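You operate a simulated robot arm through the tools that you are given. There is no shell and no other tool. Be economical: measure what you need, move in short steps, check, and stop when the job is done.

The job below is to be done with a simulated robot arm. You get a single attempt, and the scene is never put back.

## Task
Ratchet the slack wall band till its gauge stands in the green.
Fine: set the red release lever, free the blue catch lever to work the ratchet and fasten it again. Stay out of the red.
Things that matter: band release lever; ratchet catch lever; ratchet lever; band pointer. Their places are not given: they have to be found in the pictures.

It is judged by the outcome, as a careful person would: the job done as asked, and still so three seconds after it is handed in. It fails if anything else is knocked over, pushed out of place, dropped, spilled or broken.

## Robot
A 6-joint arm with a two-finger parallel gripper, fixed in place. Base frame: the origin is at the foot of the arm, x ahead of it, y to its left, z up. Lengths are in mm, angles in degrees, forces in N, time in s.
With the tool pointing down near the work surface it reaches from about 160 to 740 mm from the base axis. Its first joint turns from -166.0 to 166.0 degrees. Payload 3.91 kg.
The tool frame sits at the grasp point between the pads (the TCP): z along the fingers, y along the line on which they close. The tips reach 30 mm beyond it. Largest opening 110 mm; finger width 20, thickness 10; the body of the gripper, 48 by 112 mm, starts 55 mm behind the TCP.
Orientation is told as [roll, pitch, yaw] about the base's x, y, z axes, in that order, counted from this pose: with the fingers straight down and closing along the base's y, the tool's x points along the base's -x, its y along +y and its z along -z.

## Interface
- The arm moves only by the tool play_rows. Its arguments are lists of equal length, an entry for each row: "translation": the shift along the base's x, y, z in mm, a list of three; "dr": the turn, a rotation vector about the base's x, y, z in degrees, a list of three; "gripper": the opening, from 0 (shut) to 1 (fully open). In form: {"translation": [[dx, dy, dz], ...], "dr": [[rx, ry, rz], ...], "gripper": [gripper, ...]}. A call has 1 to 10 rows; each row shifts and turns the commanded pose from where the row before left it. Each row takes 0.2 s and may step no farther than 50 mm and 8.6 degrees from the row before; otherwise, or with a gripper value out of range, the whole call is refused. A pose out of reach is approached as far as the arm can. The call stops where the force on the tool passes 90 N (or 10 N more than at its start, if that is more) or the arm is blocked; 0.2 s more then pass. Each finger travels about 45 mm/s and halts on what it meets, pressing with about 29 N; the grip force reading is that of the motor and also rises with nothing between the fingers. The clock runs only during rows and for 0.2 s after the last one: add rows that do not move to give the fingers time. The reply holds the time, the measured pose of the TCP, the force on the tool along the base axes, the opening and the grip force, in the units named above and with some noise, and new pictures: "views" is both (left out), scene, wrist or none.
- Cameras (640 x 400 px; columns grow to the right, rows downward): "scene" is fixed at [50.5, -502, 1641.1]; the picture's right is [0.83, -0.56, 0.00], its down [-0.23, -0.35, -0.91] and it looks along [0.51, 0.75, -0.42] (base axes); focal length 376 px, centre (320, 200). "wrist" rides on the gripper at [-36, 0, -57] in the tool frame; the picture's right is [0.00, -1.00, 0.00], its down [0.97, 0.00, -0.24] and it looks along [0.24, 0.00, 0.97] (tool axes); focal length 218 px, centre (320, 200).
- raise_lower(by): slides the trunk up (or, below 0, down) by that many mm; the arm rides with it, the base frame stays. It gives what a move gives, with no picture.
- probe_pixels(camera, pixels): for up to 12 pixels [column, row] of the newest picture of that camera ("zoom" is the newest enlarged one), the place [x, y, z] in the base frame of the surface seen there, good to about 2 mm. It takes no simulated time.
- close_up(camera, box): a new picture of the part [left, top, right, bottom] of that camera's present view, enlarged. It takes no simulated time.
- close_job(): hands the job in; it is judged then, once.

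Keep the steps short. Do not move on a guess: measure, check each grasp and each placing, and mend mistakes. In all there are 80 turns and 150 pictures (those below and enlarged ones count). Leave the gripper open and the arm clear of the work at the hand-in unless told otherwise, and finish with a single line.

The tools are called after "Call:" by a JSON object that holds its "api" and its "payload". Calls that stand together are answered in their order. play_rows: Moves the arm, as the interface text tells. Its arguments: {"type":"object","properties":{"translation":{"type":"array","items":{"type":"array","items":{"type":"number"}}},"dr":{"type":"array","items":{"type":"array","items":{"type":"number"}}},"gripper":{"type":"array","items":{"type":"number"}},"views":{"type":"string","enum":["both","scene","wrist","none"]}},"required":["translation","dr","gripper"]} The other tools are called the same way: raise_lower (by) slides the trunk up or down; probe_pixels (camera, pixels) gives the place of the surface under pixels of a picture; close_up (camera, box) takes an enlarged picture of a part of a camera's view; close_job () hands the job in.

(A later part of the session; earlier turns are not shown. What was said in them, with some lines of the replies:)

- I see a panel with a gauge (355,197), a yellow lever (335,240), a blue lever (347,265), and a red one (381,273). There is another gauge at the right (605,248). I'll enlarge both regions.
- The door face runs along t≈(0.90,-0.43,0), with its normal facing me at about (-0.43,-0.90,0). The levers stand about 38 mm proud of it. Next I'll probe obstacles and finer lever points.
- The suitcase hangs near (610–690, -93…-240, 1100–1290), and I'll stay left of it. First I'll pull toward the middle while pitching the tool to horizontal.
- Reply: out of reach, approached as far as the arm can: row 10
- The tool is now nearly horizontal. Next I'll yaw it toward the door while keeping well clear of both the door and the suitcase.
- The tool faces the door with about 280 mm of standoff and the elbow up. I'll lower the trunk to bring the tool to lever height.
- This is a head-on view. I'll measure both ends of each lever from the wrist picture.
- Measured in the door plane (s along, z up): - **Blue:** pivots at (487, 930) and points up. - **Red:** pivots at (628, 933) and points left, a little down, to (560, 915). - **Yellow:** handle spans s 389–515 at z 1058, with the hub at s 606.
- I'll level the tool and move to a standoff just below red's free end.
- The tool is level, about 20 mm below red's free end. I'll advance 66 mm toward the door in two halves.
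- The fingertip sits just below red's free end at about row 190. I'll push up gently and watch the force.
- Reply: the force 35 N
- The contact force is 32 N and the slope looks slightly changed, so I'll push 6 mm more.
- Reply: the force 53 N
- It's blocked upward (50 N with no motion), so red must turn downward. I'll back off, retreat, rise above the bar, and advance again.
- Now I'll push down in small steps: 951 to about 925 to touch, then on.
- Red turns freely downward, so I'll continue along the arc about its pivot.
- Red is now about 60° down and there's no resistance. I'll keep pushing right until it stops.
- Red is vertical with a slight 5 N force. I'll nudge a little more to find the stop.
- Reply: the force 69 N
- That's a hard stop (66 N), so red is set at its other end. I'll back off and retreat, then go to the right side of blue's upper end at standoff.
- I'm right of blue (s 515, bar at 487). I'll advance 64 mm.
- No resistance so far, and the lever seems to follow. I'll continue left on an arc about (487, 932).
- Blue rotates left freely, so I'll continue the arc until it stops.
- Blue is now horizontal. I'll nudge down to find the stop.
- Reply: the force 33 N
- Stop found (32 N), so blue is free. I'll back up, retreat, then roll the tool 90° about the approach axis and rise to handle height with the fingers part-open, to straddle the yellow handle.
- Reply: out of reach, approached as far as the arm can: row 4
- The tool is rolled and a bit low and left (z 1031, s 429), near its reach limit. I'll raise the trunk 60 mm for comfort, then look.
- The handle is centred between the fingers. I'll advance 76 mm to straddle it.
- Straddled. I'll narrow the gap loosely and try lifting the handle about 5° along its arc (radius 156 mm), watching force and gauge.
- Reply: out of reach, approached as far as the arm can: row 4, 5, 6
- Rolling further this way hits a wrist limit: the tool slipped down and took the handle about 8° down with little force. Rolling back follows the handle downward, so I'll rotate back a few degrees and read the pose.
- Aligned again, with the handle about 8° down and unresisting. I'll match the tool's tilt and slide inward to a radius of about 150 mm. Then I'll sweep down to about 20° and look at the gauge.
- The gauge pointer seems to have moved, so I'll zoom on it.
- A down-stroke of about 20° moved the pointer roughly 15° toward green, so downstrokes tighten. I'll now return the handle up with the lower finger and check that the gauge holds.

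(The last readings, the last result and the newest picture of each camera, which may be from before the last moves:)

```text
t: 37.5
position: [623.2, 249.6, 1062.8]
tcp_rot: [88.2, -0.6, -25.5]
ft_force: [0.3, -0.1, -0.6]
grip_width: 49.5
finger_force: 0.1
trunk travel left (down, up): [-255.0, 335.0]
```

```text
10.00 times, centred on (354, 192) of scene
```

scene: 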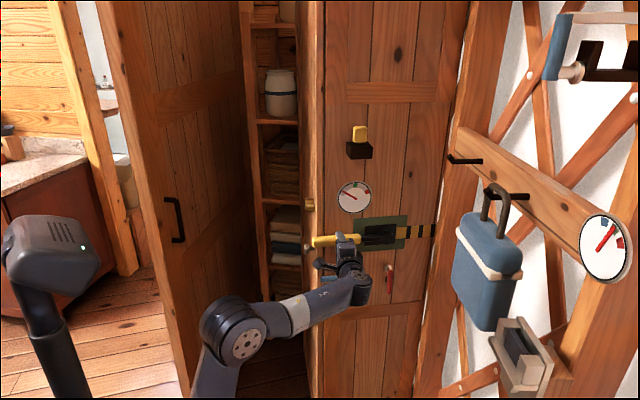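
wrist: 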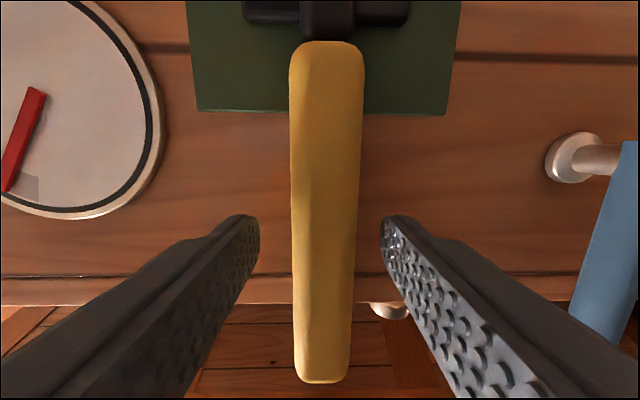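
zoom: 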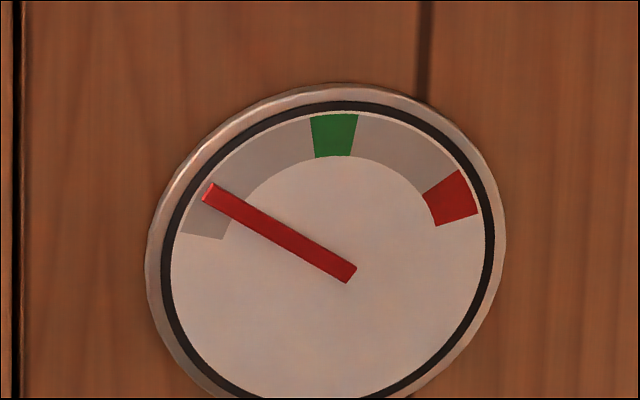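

The gauge held at about 30°, and the handle sprang back to horizontal. I'll make a second full stroke, down and back, in one call.

Call:
{"api": "play_rows", "payload": {"translation": [[0.5, -0.2, -12], [1, -0.5, -12], [1.7, -0.8, -12], [2.4, -1.1, -12], [2.6, -1.2, -12], [-2.6, 1.2, 12], [-2.4, 1.1, 12], [-1.7, 0.8, 12], [-1, 0.5, 12], [-0.5, 0.2, 12]], "dr": [[-1.4, -2.9, 0], [-1.68, -3.5, 0], [-1.68, -3.5, 0], [-1.68, -3.5, 0], [-1.68, -3.5, 0], [1.68, 3.5, 0], [1.68, 3.5, 0], [1.68, 3.5, 0], [1.68, 3.5, 0], [1.4, 2.9, 0]], "gripper": [0.45, 0.45, 0.45, 0.45, 0.45, 0.45, 0.45, 0.45, 0.45, 0.45], "views": "wrist"}}

Call:
{"api": "close_up", "payload": {"camera": "scene", "box": [322, 172, 386, 212]}}

```text
t: 39.8
position: [623.2, 249.1, 1062.4]
tcp_rot: [88.4, -0.7, -25.4]
ft_force: [-1.4, -0.3, 0.0]
grip_width: 49.2
finger_force: 0.1
trunk travel left (down, up): [-255.0, 335.0]
```

wrist: 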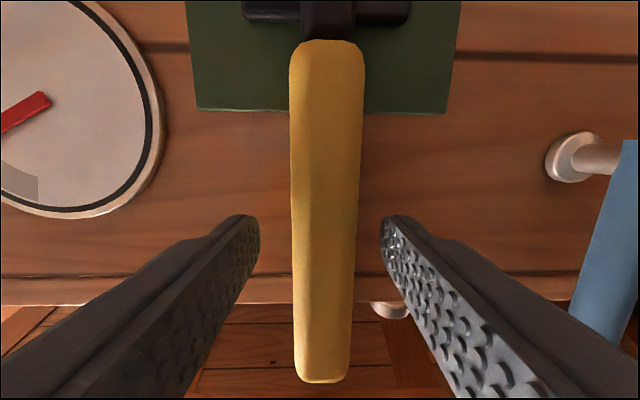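

```text
10.00 times, centred on (354, 192) of scene
```

zoom: 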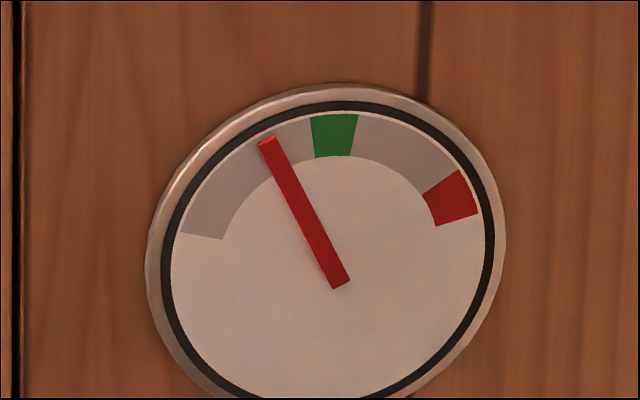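

The pointer is now about 27° short of green's centre, and a full stroke gave about 36°. I'll do a partial stroke, down 42 mm, and look while holding.

Call:
{"api": "play_rows", "payload": {"translation": [[0.5, -0.2, -12], [1, -0.5, -12], [1.7, -0.8, -12], [1.2, -0.6, -6], [0, 0, 0]], "dr": [[-1.4, -2.9, 0], [-1.68, -3.5, 0], [-1.68, -3.5, 0], [-0.84, -1.75, 0], [0, 0, 0]], "gripper": [0.45, 0.45, 0.45, 0.45, 0.45], "views": "wrist"}}

Call:
{"api": "close_up", "payload": {"camera": "scene", "box": [322, 172, 386, 212]}}

```text
t: 41.0
position: [627.5, 245.6, 1021.5]
tcp_rot: [88.4, -13.6, -25.5]
ft_force: [-0.3, -0.8, 3.7]
grip_width: 51.4
finger_force: 2.3
trunk travel left (down, up): [-255.0, 335.0]
```

wrist: 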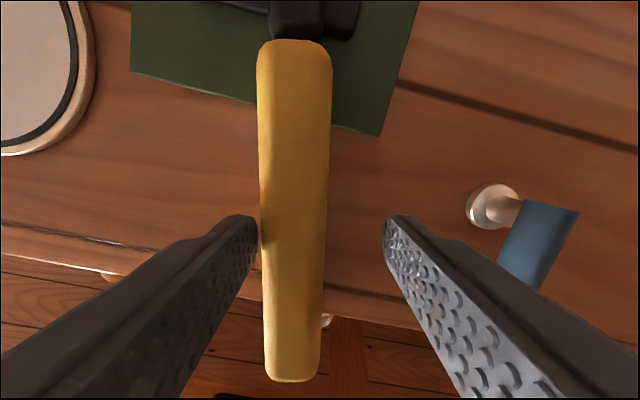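

```text
10.00 times, centred on (354, 192) of scene
```

zoom: 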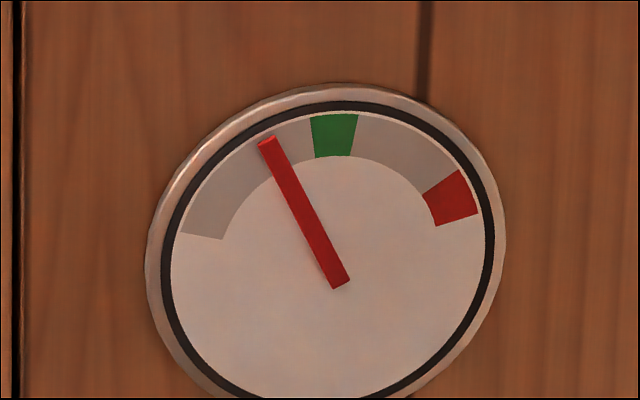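

No movement yet at 42 mm, so there's dead travel or a counted stroke. I'll go 10 mm further and look.

Call:
{"api": "play_rows", "payload": {"translation": [[1.2, -0.6, -5], [1.2, -0.6, -5], [0, 0, 0]], "dr": [[-0.75, -1.55, 0], [-0.75, -1.55, 0], [0, 0, 0]], "gripper": [0.45, 0.45, 0.45], "views": "none"}}

Call:
{"api": "close_up", "payload": {"camera": "scene", "box": [322, 172, 386, 212]}}

```text
t: 41.8
position: [630.4, 245.7, 1012.3]
tcp_rot: [88.3, -17.1, -25.5]
ft_force: [0.3, 0.9, 4.9]
grip_width: 52.2
finger_force: 2.1
trunk travel left (down, up): [-255.0, 335.0]
```

```text
10.00 times, centred on (354, 192) of scene
```

zoom: 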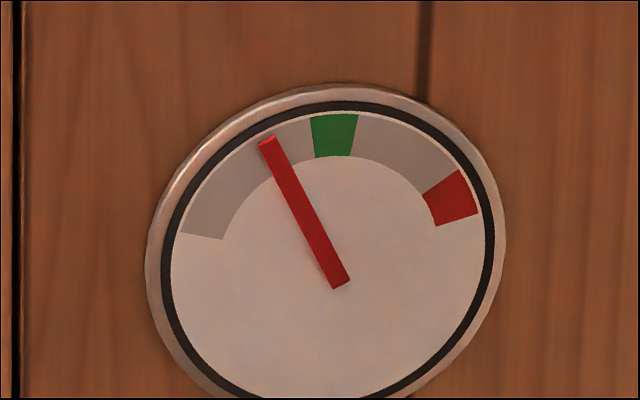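

Still unchanged. I'll go 5 mm more.

Call:
{"api": "play_rows", "payload": {"translation": [[0.6, -0.3, -2.5], [0.6, -0.3, -2.5], [0, 0, 0]], "dr": [[-0.4, -0.83, 0], [-0.4, -0.83, 0], [0, 0, 0]], "gripper": [0.45, 0.45, 0.45], "views": "none"}}

Call:
{"api": "close_up", "payload": {"camera": "scene", "box": [322, 172, 386, 212]}}

```text
t: 42.5
position: [632.4, 244.5, 1007.6]
tcp_rot: [88.3, -19.1, -25.5]
ft_force: [-1.0, -2.3, 5.0]
grip_width: 51.8
finger_force: 2.3
trunk travel left (down, up): [-255.0, 335.0]
```

```text
10.00 times, centred on (354, 192) of scene
```

zoom: 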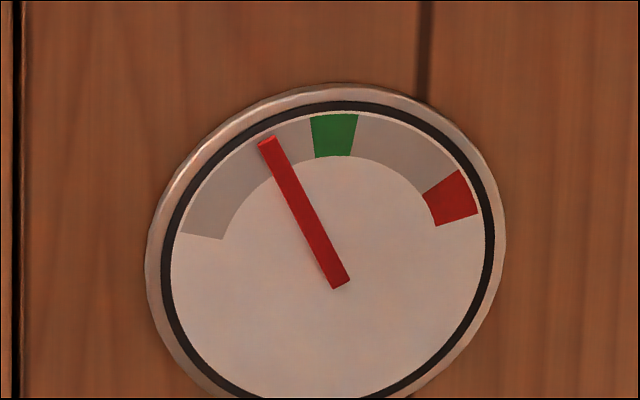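

Call:
{"api": "play_rows", "payload": {"translation": [[0.6, -0.3, -2.5], [0, 0, 0]], "dr": [[-0.4, -0.83, 0], [0, 0, 0]], "gripper": [0.45, 0.45], "views": "none"}}

Call:
{"api": "close_up", "payload": {"camera": "scene", "box": [322, 172, 386, 212]}}

```text
t: 43.1
position: [633.9, 244.0, 1003.9]
tcp_rot: [88.2, -19.9, -25.5]
ft_force: [1.1, 0.3, 5.4]
grip_width: 51.8
finger_force: 2.5
trunk travel left (down, up): [-255.0, 335.0]
```

```text
10.00 times, centred on (354, 192) of scene
```

zoom: 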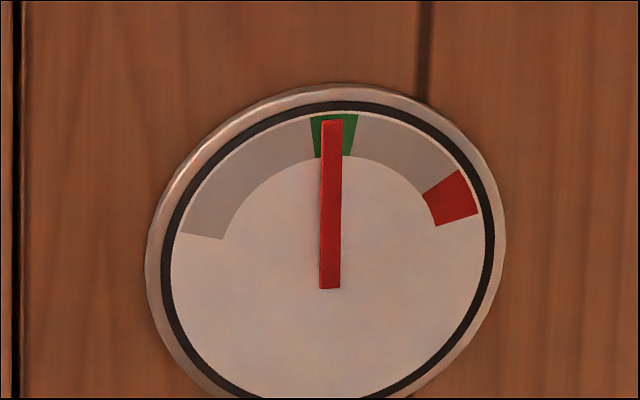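

The pointer jumped into the green, so strokes count past a threshold. I'll return the handle up now and check that it settles.

Call:
{"api": "play_rows", "payload": {"translation": [[-2.6, 1.2, 12], [-2.4, 1.1, 12], [-1.7, 0.8, 12], [-1, 0.5, 12], [-0.5, 0.2, 12], [0, 0, 0], [0, 0, 0]], "dr": [[1.68, 3.5, 0], [1.68, 3.5, 0], [1.68, 3.5, 0], [1.68, 3.5, 0], [1.4, 2.9, 0], [0, 0, 0], [0, 0, 0]], "gripper": [0.45, 0.45, 0.45, 0.45, 0.5, 0.6, 0.6], "views": "wrist"}}

Call:
{"api": "close_up", "payload": {"camera": "scene", "box": [322, 172, 386, 212]}}

```text
t: 44.8
position: [625.0, 247.8, 1062.1]
tcp_rot: [88.3, -1.1, -25.4]
ft_force: [-0.7, -0.7, 0.6]
grip_width: 66.0
finger_force: 0.0
trunk travel left (down, up): [-255.0, 335.0]
```

wrist: 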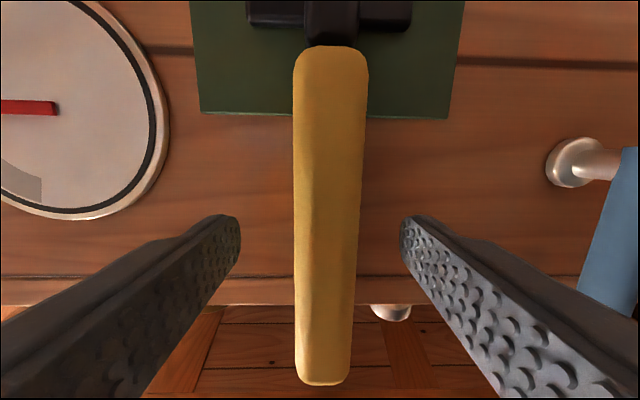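

```text
10.00 times, centred on (354, 192) of scene
```

zoom: 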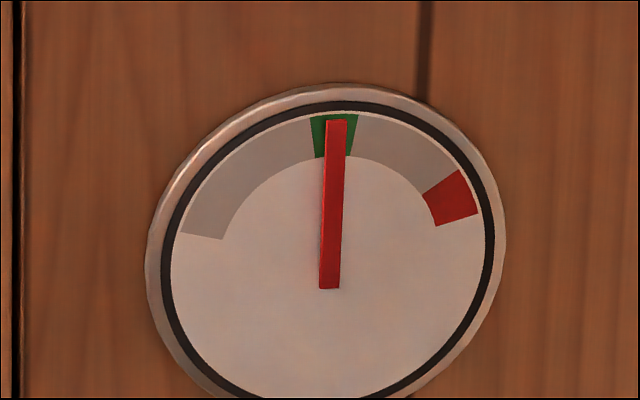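

The pointer is settled in the middle of the green. Now I'll fasten blue: retreat, roll back to the poker orientation with closed fingers, and lower the trunk.

Call:
{"api": "play_rows", "payload": {"translation": [[-15.9, -33.4, 0], [-15.9, -33.4, 0], [0, 0, 0], [0, 0, 0], [0, 0, 0], [0, 0, 0], [0, 0, 0], [0, 0, 0], [0, 0, 0], [0, 0, 0]], "dr": [[0, 0, 0], [0, 0, 0], [-3.5, -7.34, 0], [-3.5, -7.34, 0], [-3.5, -7.34, 0], [-3.5, -7.34, 0], [-3.5, -7.34, 0], [-3.5, -7.34, 0], [-3.5, -7.34, 0], [-3.5, -7.34, 0]], "gripper": [0.6, 0.6, 0.6, 0.4, 0.2, 0, 0, 0, 0, 0], "views": "none"}}

Call:
{"api": "play_rows", "payload": {"translation": [[0, 0, 0], [0, 0, 0], [0, 0, 0], [0, 0, 0]], "dr": [[-3.5, -7.34, 0], [-3.5, -7.34, 0], [-3.5, -7.34, 0], [0, 0, 0]], "gripper": [0, 0, 0, 0], "views": "none"}}

Call:
{"api": "raise_lower", "payload": {"by": -100}}

Call:
{"api": "play_rows", "payload": {"translation": [[-15, 7.1, -20], [-15, 7.1, -20], [0, 0, 0]], "dr": [[0, 0, 0], [0, 0, 0], [0, 0, 0]], "gripper": [0, 0, 0]}}

```text
t: 47.0
position: [591.6, 181.6, 1063.9]
tcp_rot: [88.4, -66.2, -25.6]
ft_force: [-0.1, -0.2, -0.8]
grip_width: 0.0
finger_force: 28.8
trunk travel left (down, up): [-255.0, 335.0]
```

```text
t: 48.0
position: [591.6, 180.4, 1065.1]
tcp_rot: [-96.0, -89.4, 159.0]
ft_force: [0.4, -0.1, 0.1]
grip_width: 0.1
finger_force: 29.1
trunk travel left (down, up): [-255.0, 335.0]
```

```text
t: 49.3
position: [592.2, 182.0, 963.3]
tcp_rot: [-96.4, -89.5, 159.2]
ft_force: [0.0, 0.5, 0.1]
grip_width: 0.0
finger_force: 29.4
trunk travel left (down, up): [-155.0, 435.0]
```

```text
t: 50.1
position: [560.6, 195.4, 922.6]
tcp_rot: [-95.5, -89.4, 158.3]
ft_force: [0.6, 0.7, 0.0]
grip_width: 0.2
finger_force: 29.2
trunk travel left (down, up): [-155.0, 435.0]
```

scene: 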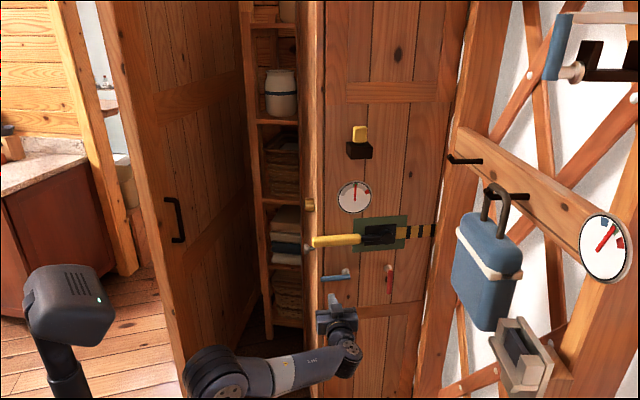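
wrist: 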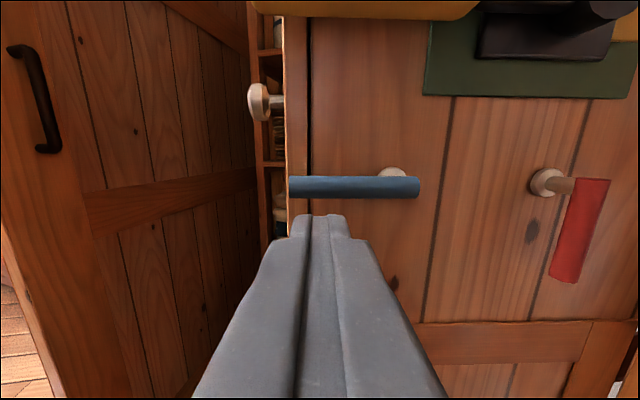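

I'm just below blue's free end. I'll drop 20 mm, shift 12 mm right, and advance 80 mm.

Call:
{"api": "play_rows", "payload": {"translation": [[10.8, -5.2, -20], [17.2, 36.1, 0], [17.2, 36.1, 0], [0, 0, 0]], "dr": [[0, 0, 0], [0, 0, 0], [0, 0, 0], [0, 0, 0]], "gripper": [0, 0, 0, 0], "views": "wrist"}}

```text
t: 51.1
position: [606.4, 261.0, 903.9]
tcp_rot: [-95.8, -89.4, 158.6]
ft_force: [0.8, -0.7, 0.1]
grip_width: 0.1
finger_force: 29.5
trunk travel left (down, up): [-155.0, 435.0]
```

wrist: 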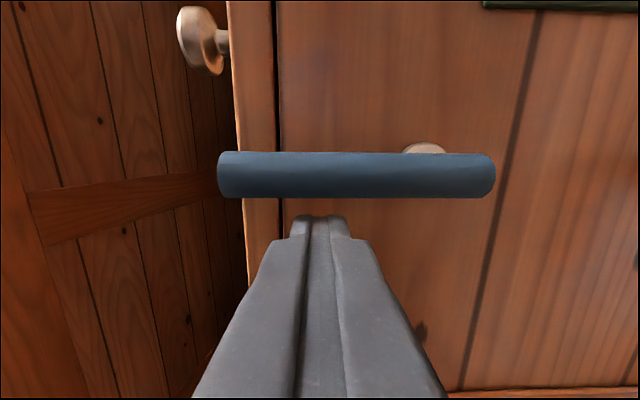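

I'll push up along the arc.

Call:
{"api": "play_rows", "payload": {"translation": [[0, 0, 8], [0, 0, 8], [0.9, -0.4, 8], [0.9, -0.4, 8], [1.8, -0.9, 8], [2.7, -1.3, 8], [3.6, -1.7, 8], [0, 0, 0]], "dr": [[0, 0, 0], [0, 0, 0], [0, 0, 0], [0, 0, 0], [0, 0, 0], [0, 0, 0], [0, 0, 0], [0, 0, 0]], "gripper": [0, 0, 0, 0, 0, 0, 0, 0], "views": "wrist"}}

```text
t: 52.9
position: [618.3, 257.3, 961.6]
tcp_rot: [-97.1, -89.4, 159.9]
ft_force: [-1.3, 0.7, 0.4]
grip_width: 0.0
finger_force: 29.6
trunk travel left (down, up): [-155.0, 435.0]
```

wrist: 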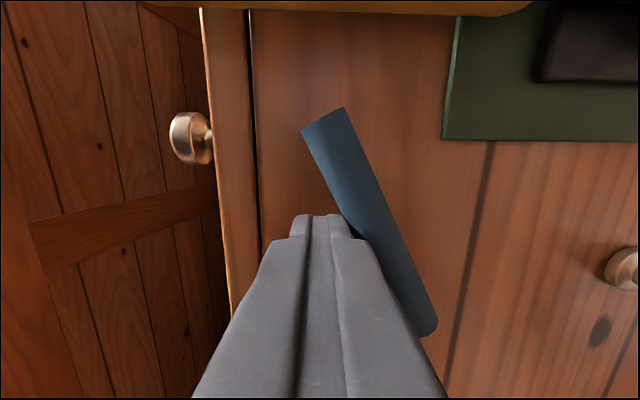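

Blue is about two-thirds up. I'll continue right and up to vertical.

Call:
{"api": "play_rows", "payload": {"translation": [[4.5, -2.1, 4], [4.5, -2.1, 4], [4.5, -2.1, 3], [3.6, -1.7, 2], [1.8, -0.9, 0], [0, 0, 0]], "dr": [[0, 0, 0], [0, 0, 0], [0, 0, 0], [0, 0, 0], [0, 0, 0], [0, 0, 0]], "gripper": [0, 0, 0, 0, 0, 0], "views": "wrist"}}

```text
t: 54.3
position: [635.2, 249.2, 973.7]
tcp_rot: [-96.0, -89.4, 158.8]
ft_force: [-0.6, -0.6, -0.1]
grip_width: 0.0
finger_force: 28.9
trunk travel left (down, up): [-155.0, 435.0]
```

wrist: 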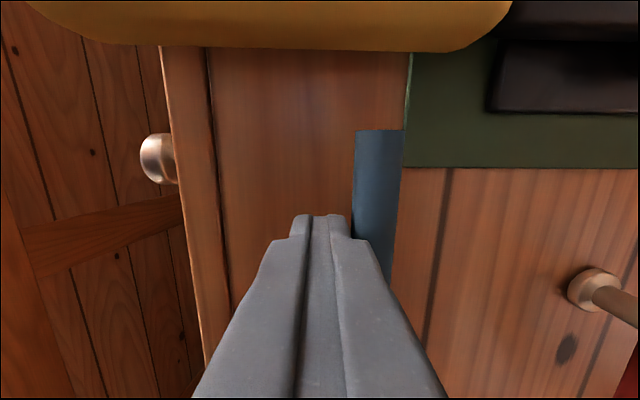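

Nearly vertical. I'll nudge until the stop is felt.

Call:
{"api": "play_rows", "payload": {"translation": [[2.3, -1.1, 0], [2.3, -1.1, 0], [1.4, -0.7, 0], [0, 0, 0]], "dr": [[0, 0, 0], [0, 0, 0], [0, 0, 0], [0, 0, 0]], "gripper": [0, 0, 0, 0], "views": "wrist"}}

```text
t: 55.3
position: [637.7, 249.3, 973.5]
tcp_rot: [-92.2, -89.4, 155.2]
ft_force: [-29.1, 5.6, -8.2]
grip_width: 0.0
finger_force: 28.8
trunk travel left (down, up): [-155.0, 435.0]
```

wrist: 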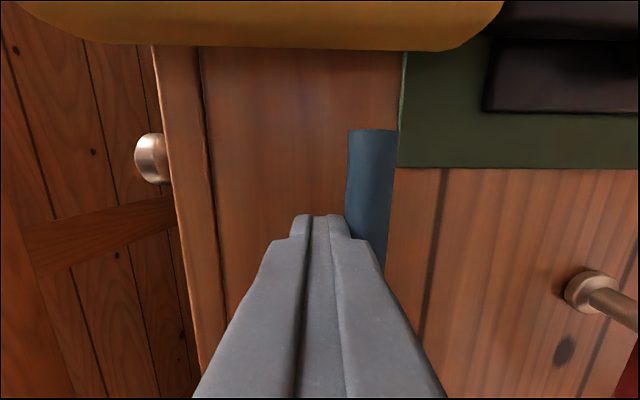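

Blue is against its stop (29 N), so it's fastened. I'll back off, retreat, and open the gripper.

Call:
{"api": "play_rows", "payload": {"translation": [[-9, 4.3, 0], [-15, -31.6, 0], [-15, -31.6, 0], [-15, -31.6, 0], [-15, -31.6, 0], [0, 0, 0], [0, 0, 0], [0, 0, 0]], "dr": [[0, 0, 0], [0, 0, 0], [0, 0, 0], [0, 0, 0], [0, 0, 0], [0, 0, 0], [0, 0, 0], [0, 0, 0]], "gripper": [0, 0, 0, 0.2, 0.5, 1, 1, 1]}}

Call:
{"api": "close_up", "payload": {"camera": "scene", "box": [290, 170, 450, 290]}}

```text
t: 57.1
position: [573.4, 125.0, 971.5]
tcp_rot: [-95.9, -89.3, 158.9]
ft_force: [0.2, -0.1, -0.4]
grip_width: 102.6
finger_force: 0.1
trunk travel left (down, up): [-155.0, 435.0]
```

scene: 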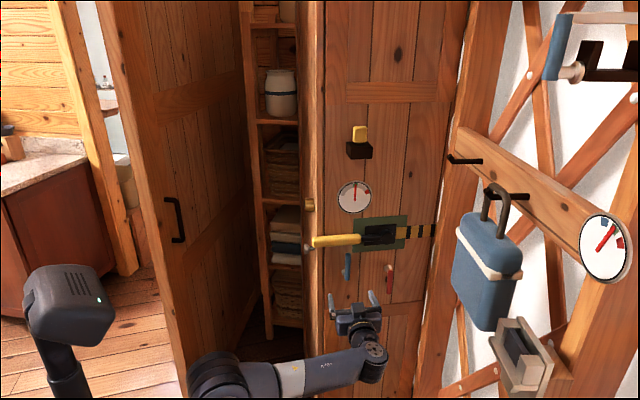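
wrist: 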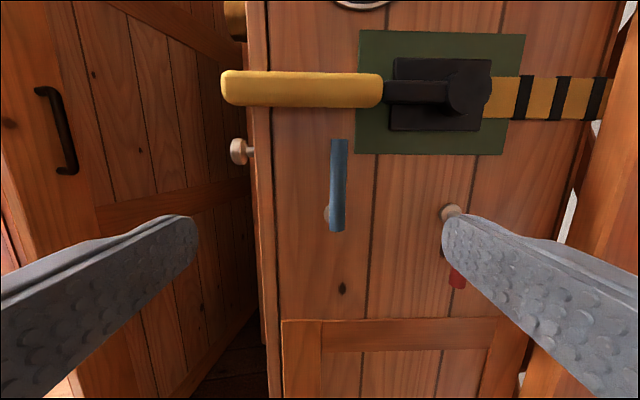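

```text
3.33 times, centred on (370, 230) of scene
```

zoom: 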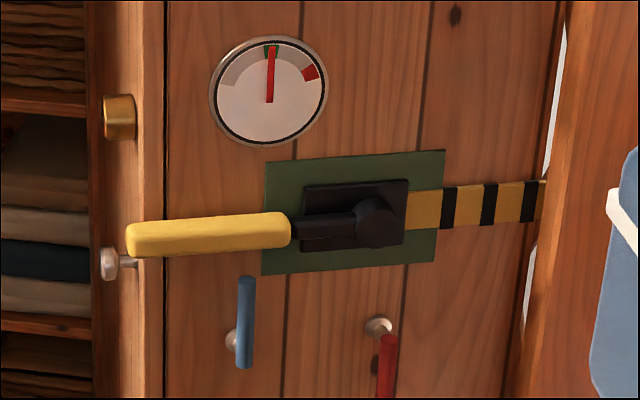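

The pointer stands in the green, red is set, blue is upright and fastened, the handle is level, and the arm is clear with the gripper open. I'll hand it in.

Call:
{"api": "close_job", "payload": {}}

```text
The job is handed in.
```

The band is ratcheted into the green, with the red release lever set, the blue catch fastened again, and the arm clear with its gripper open.
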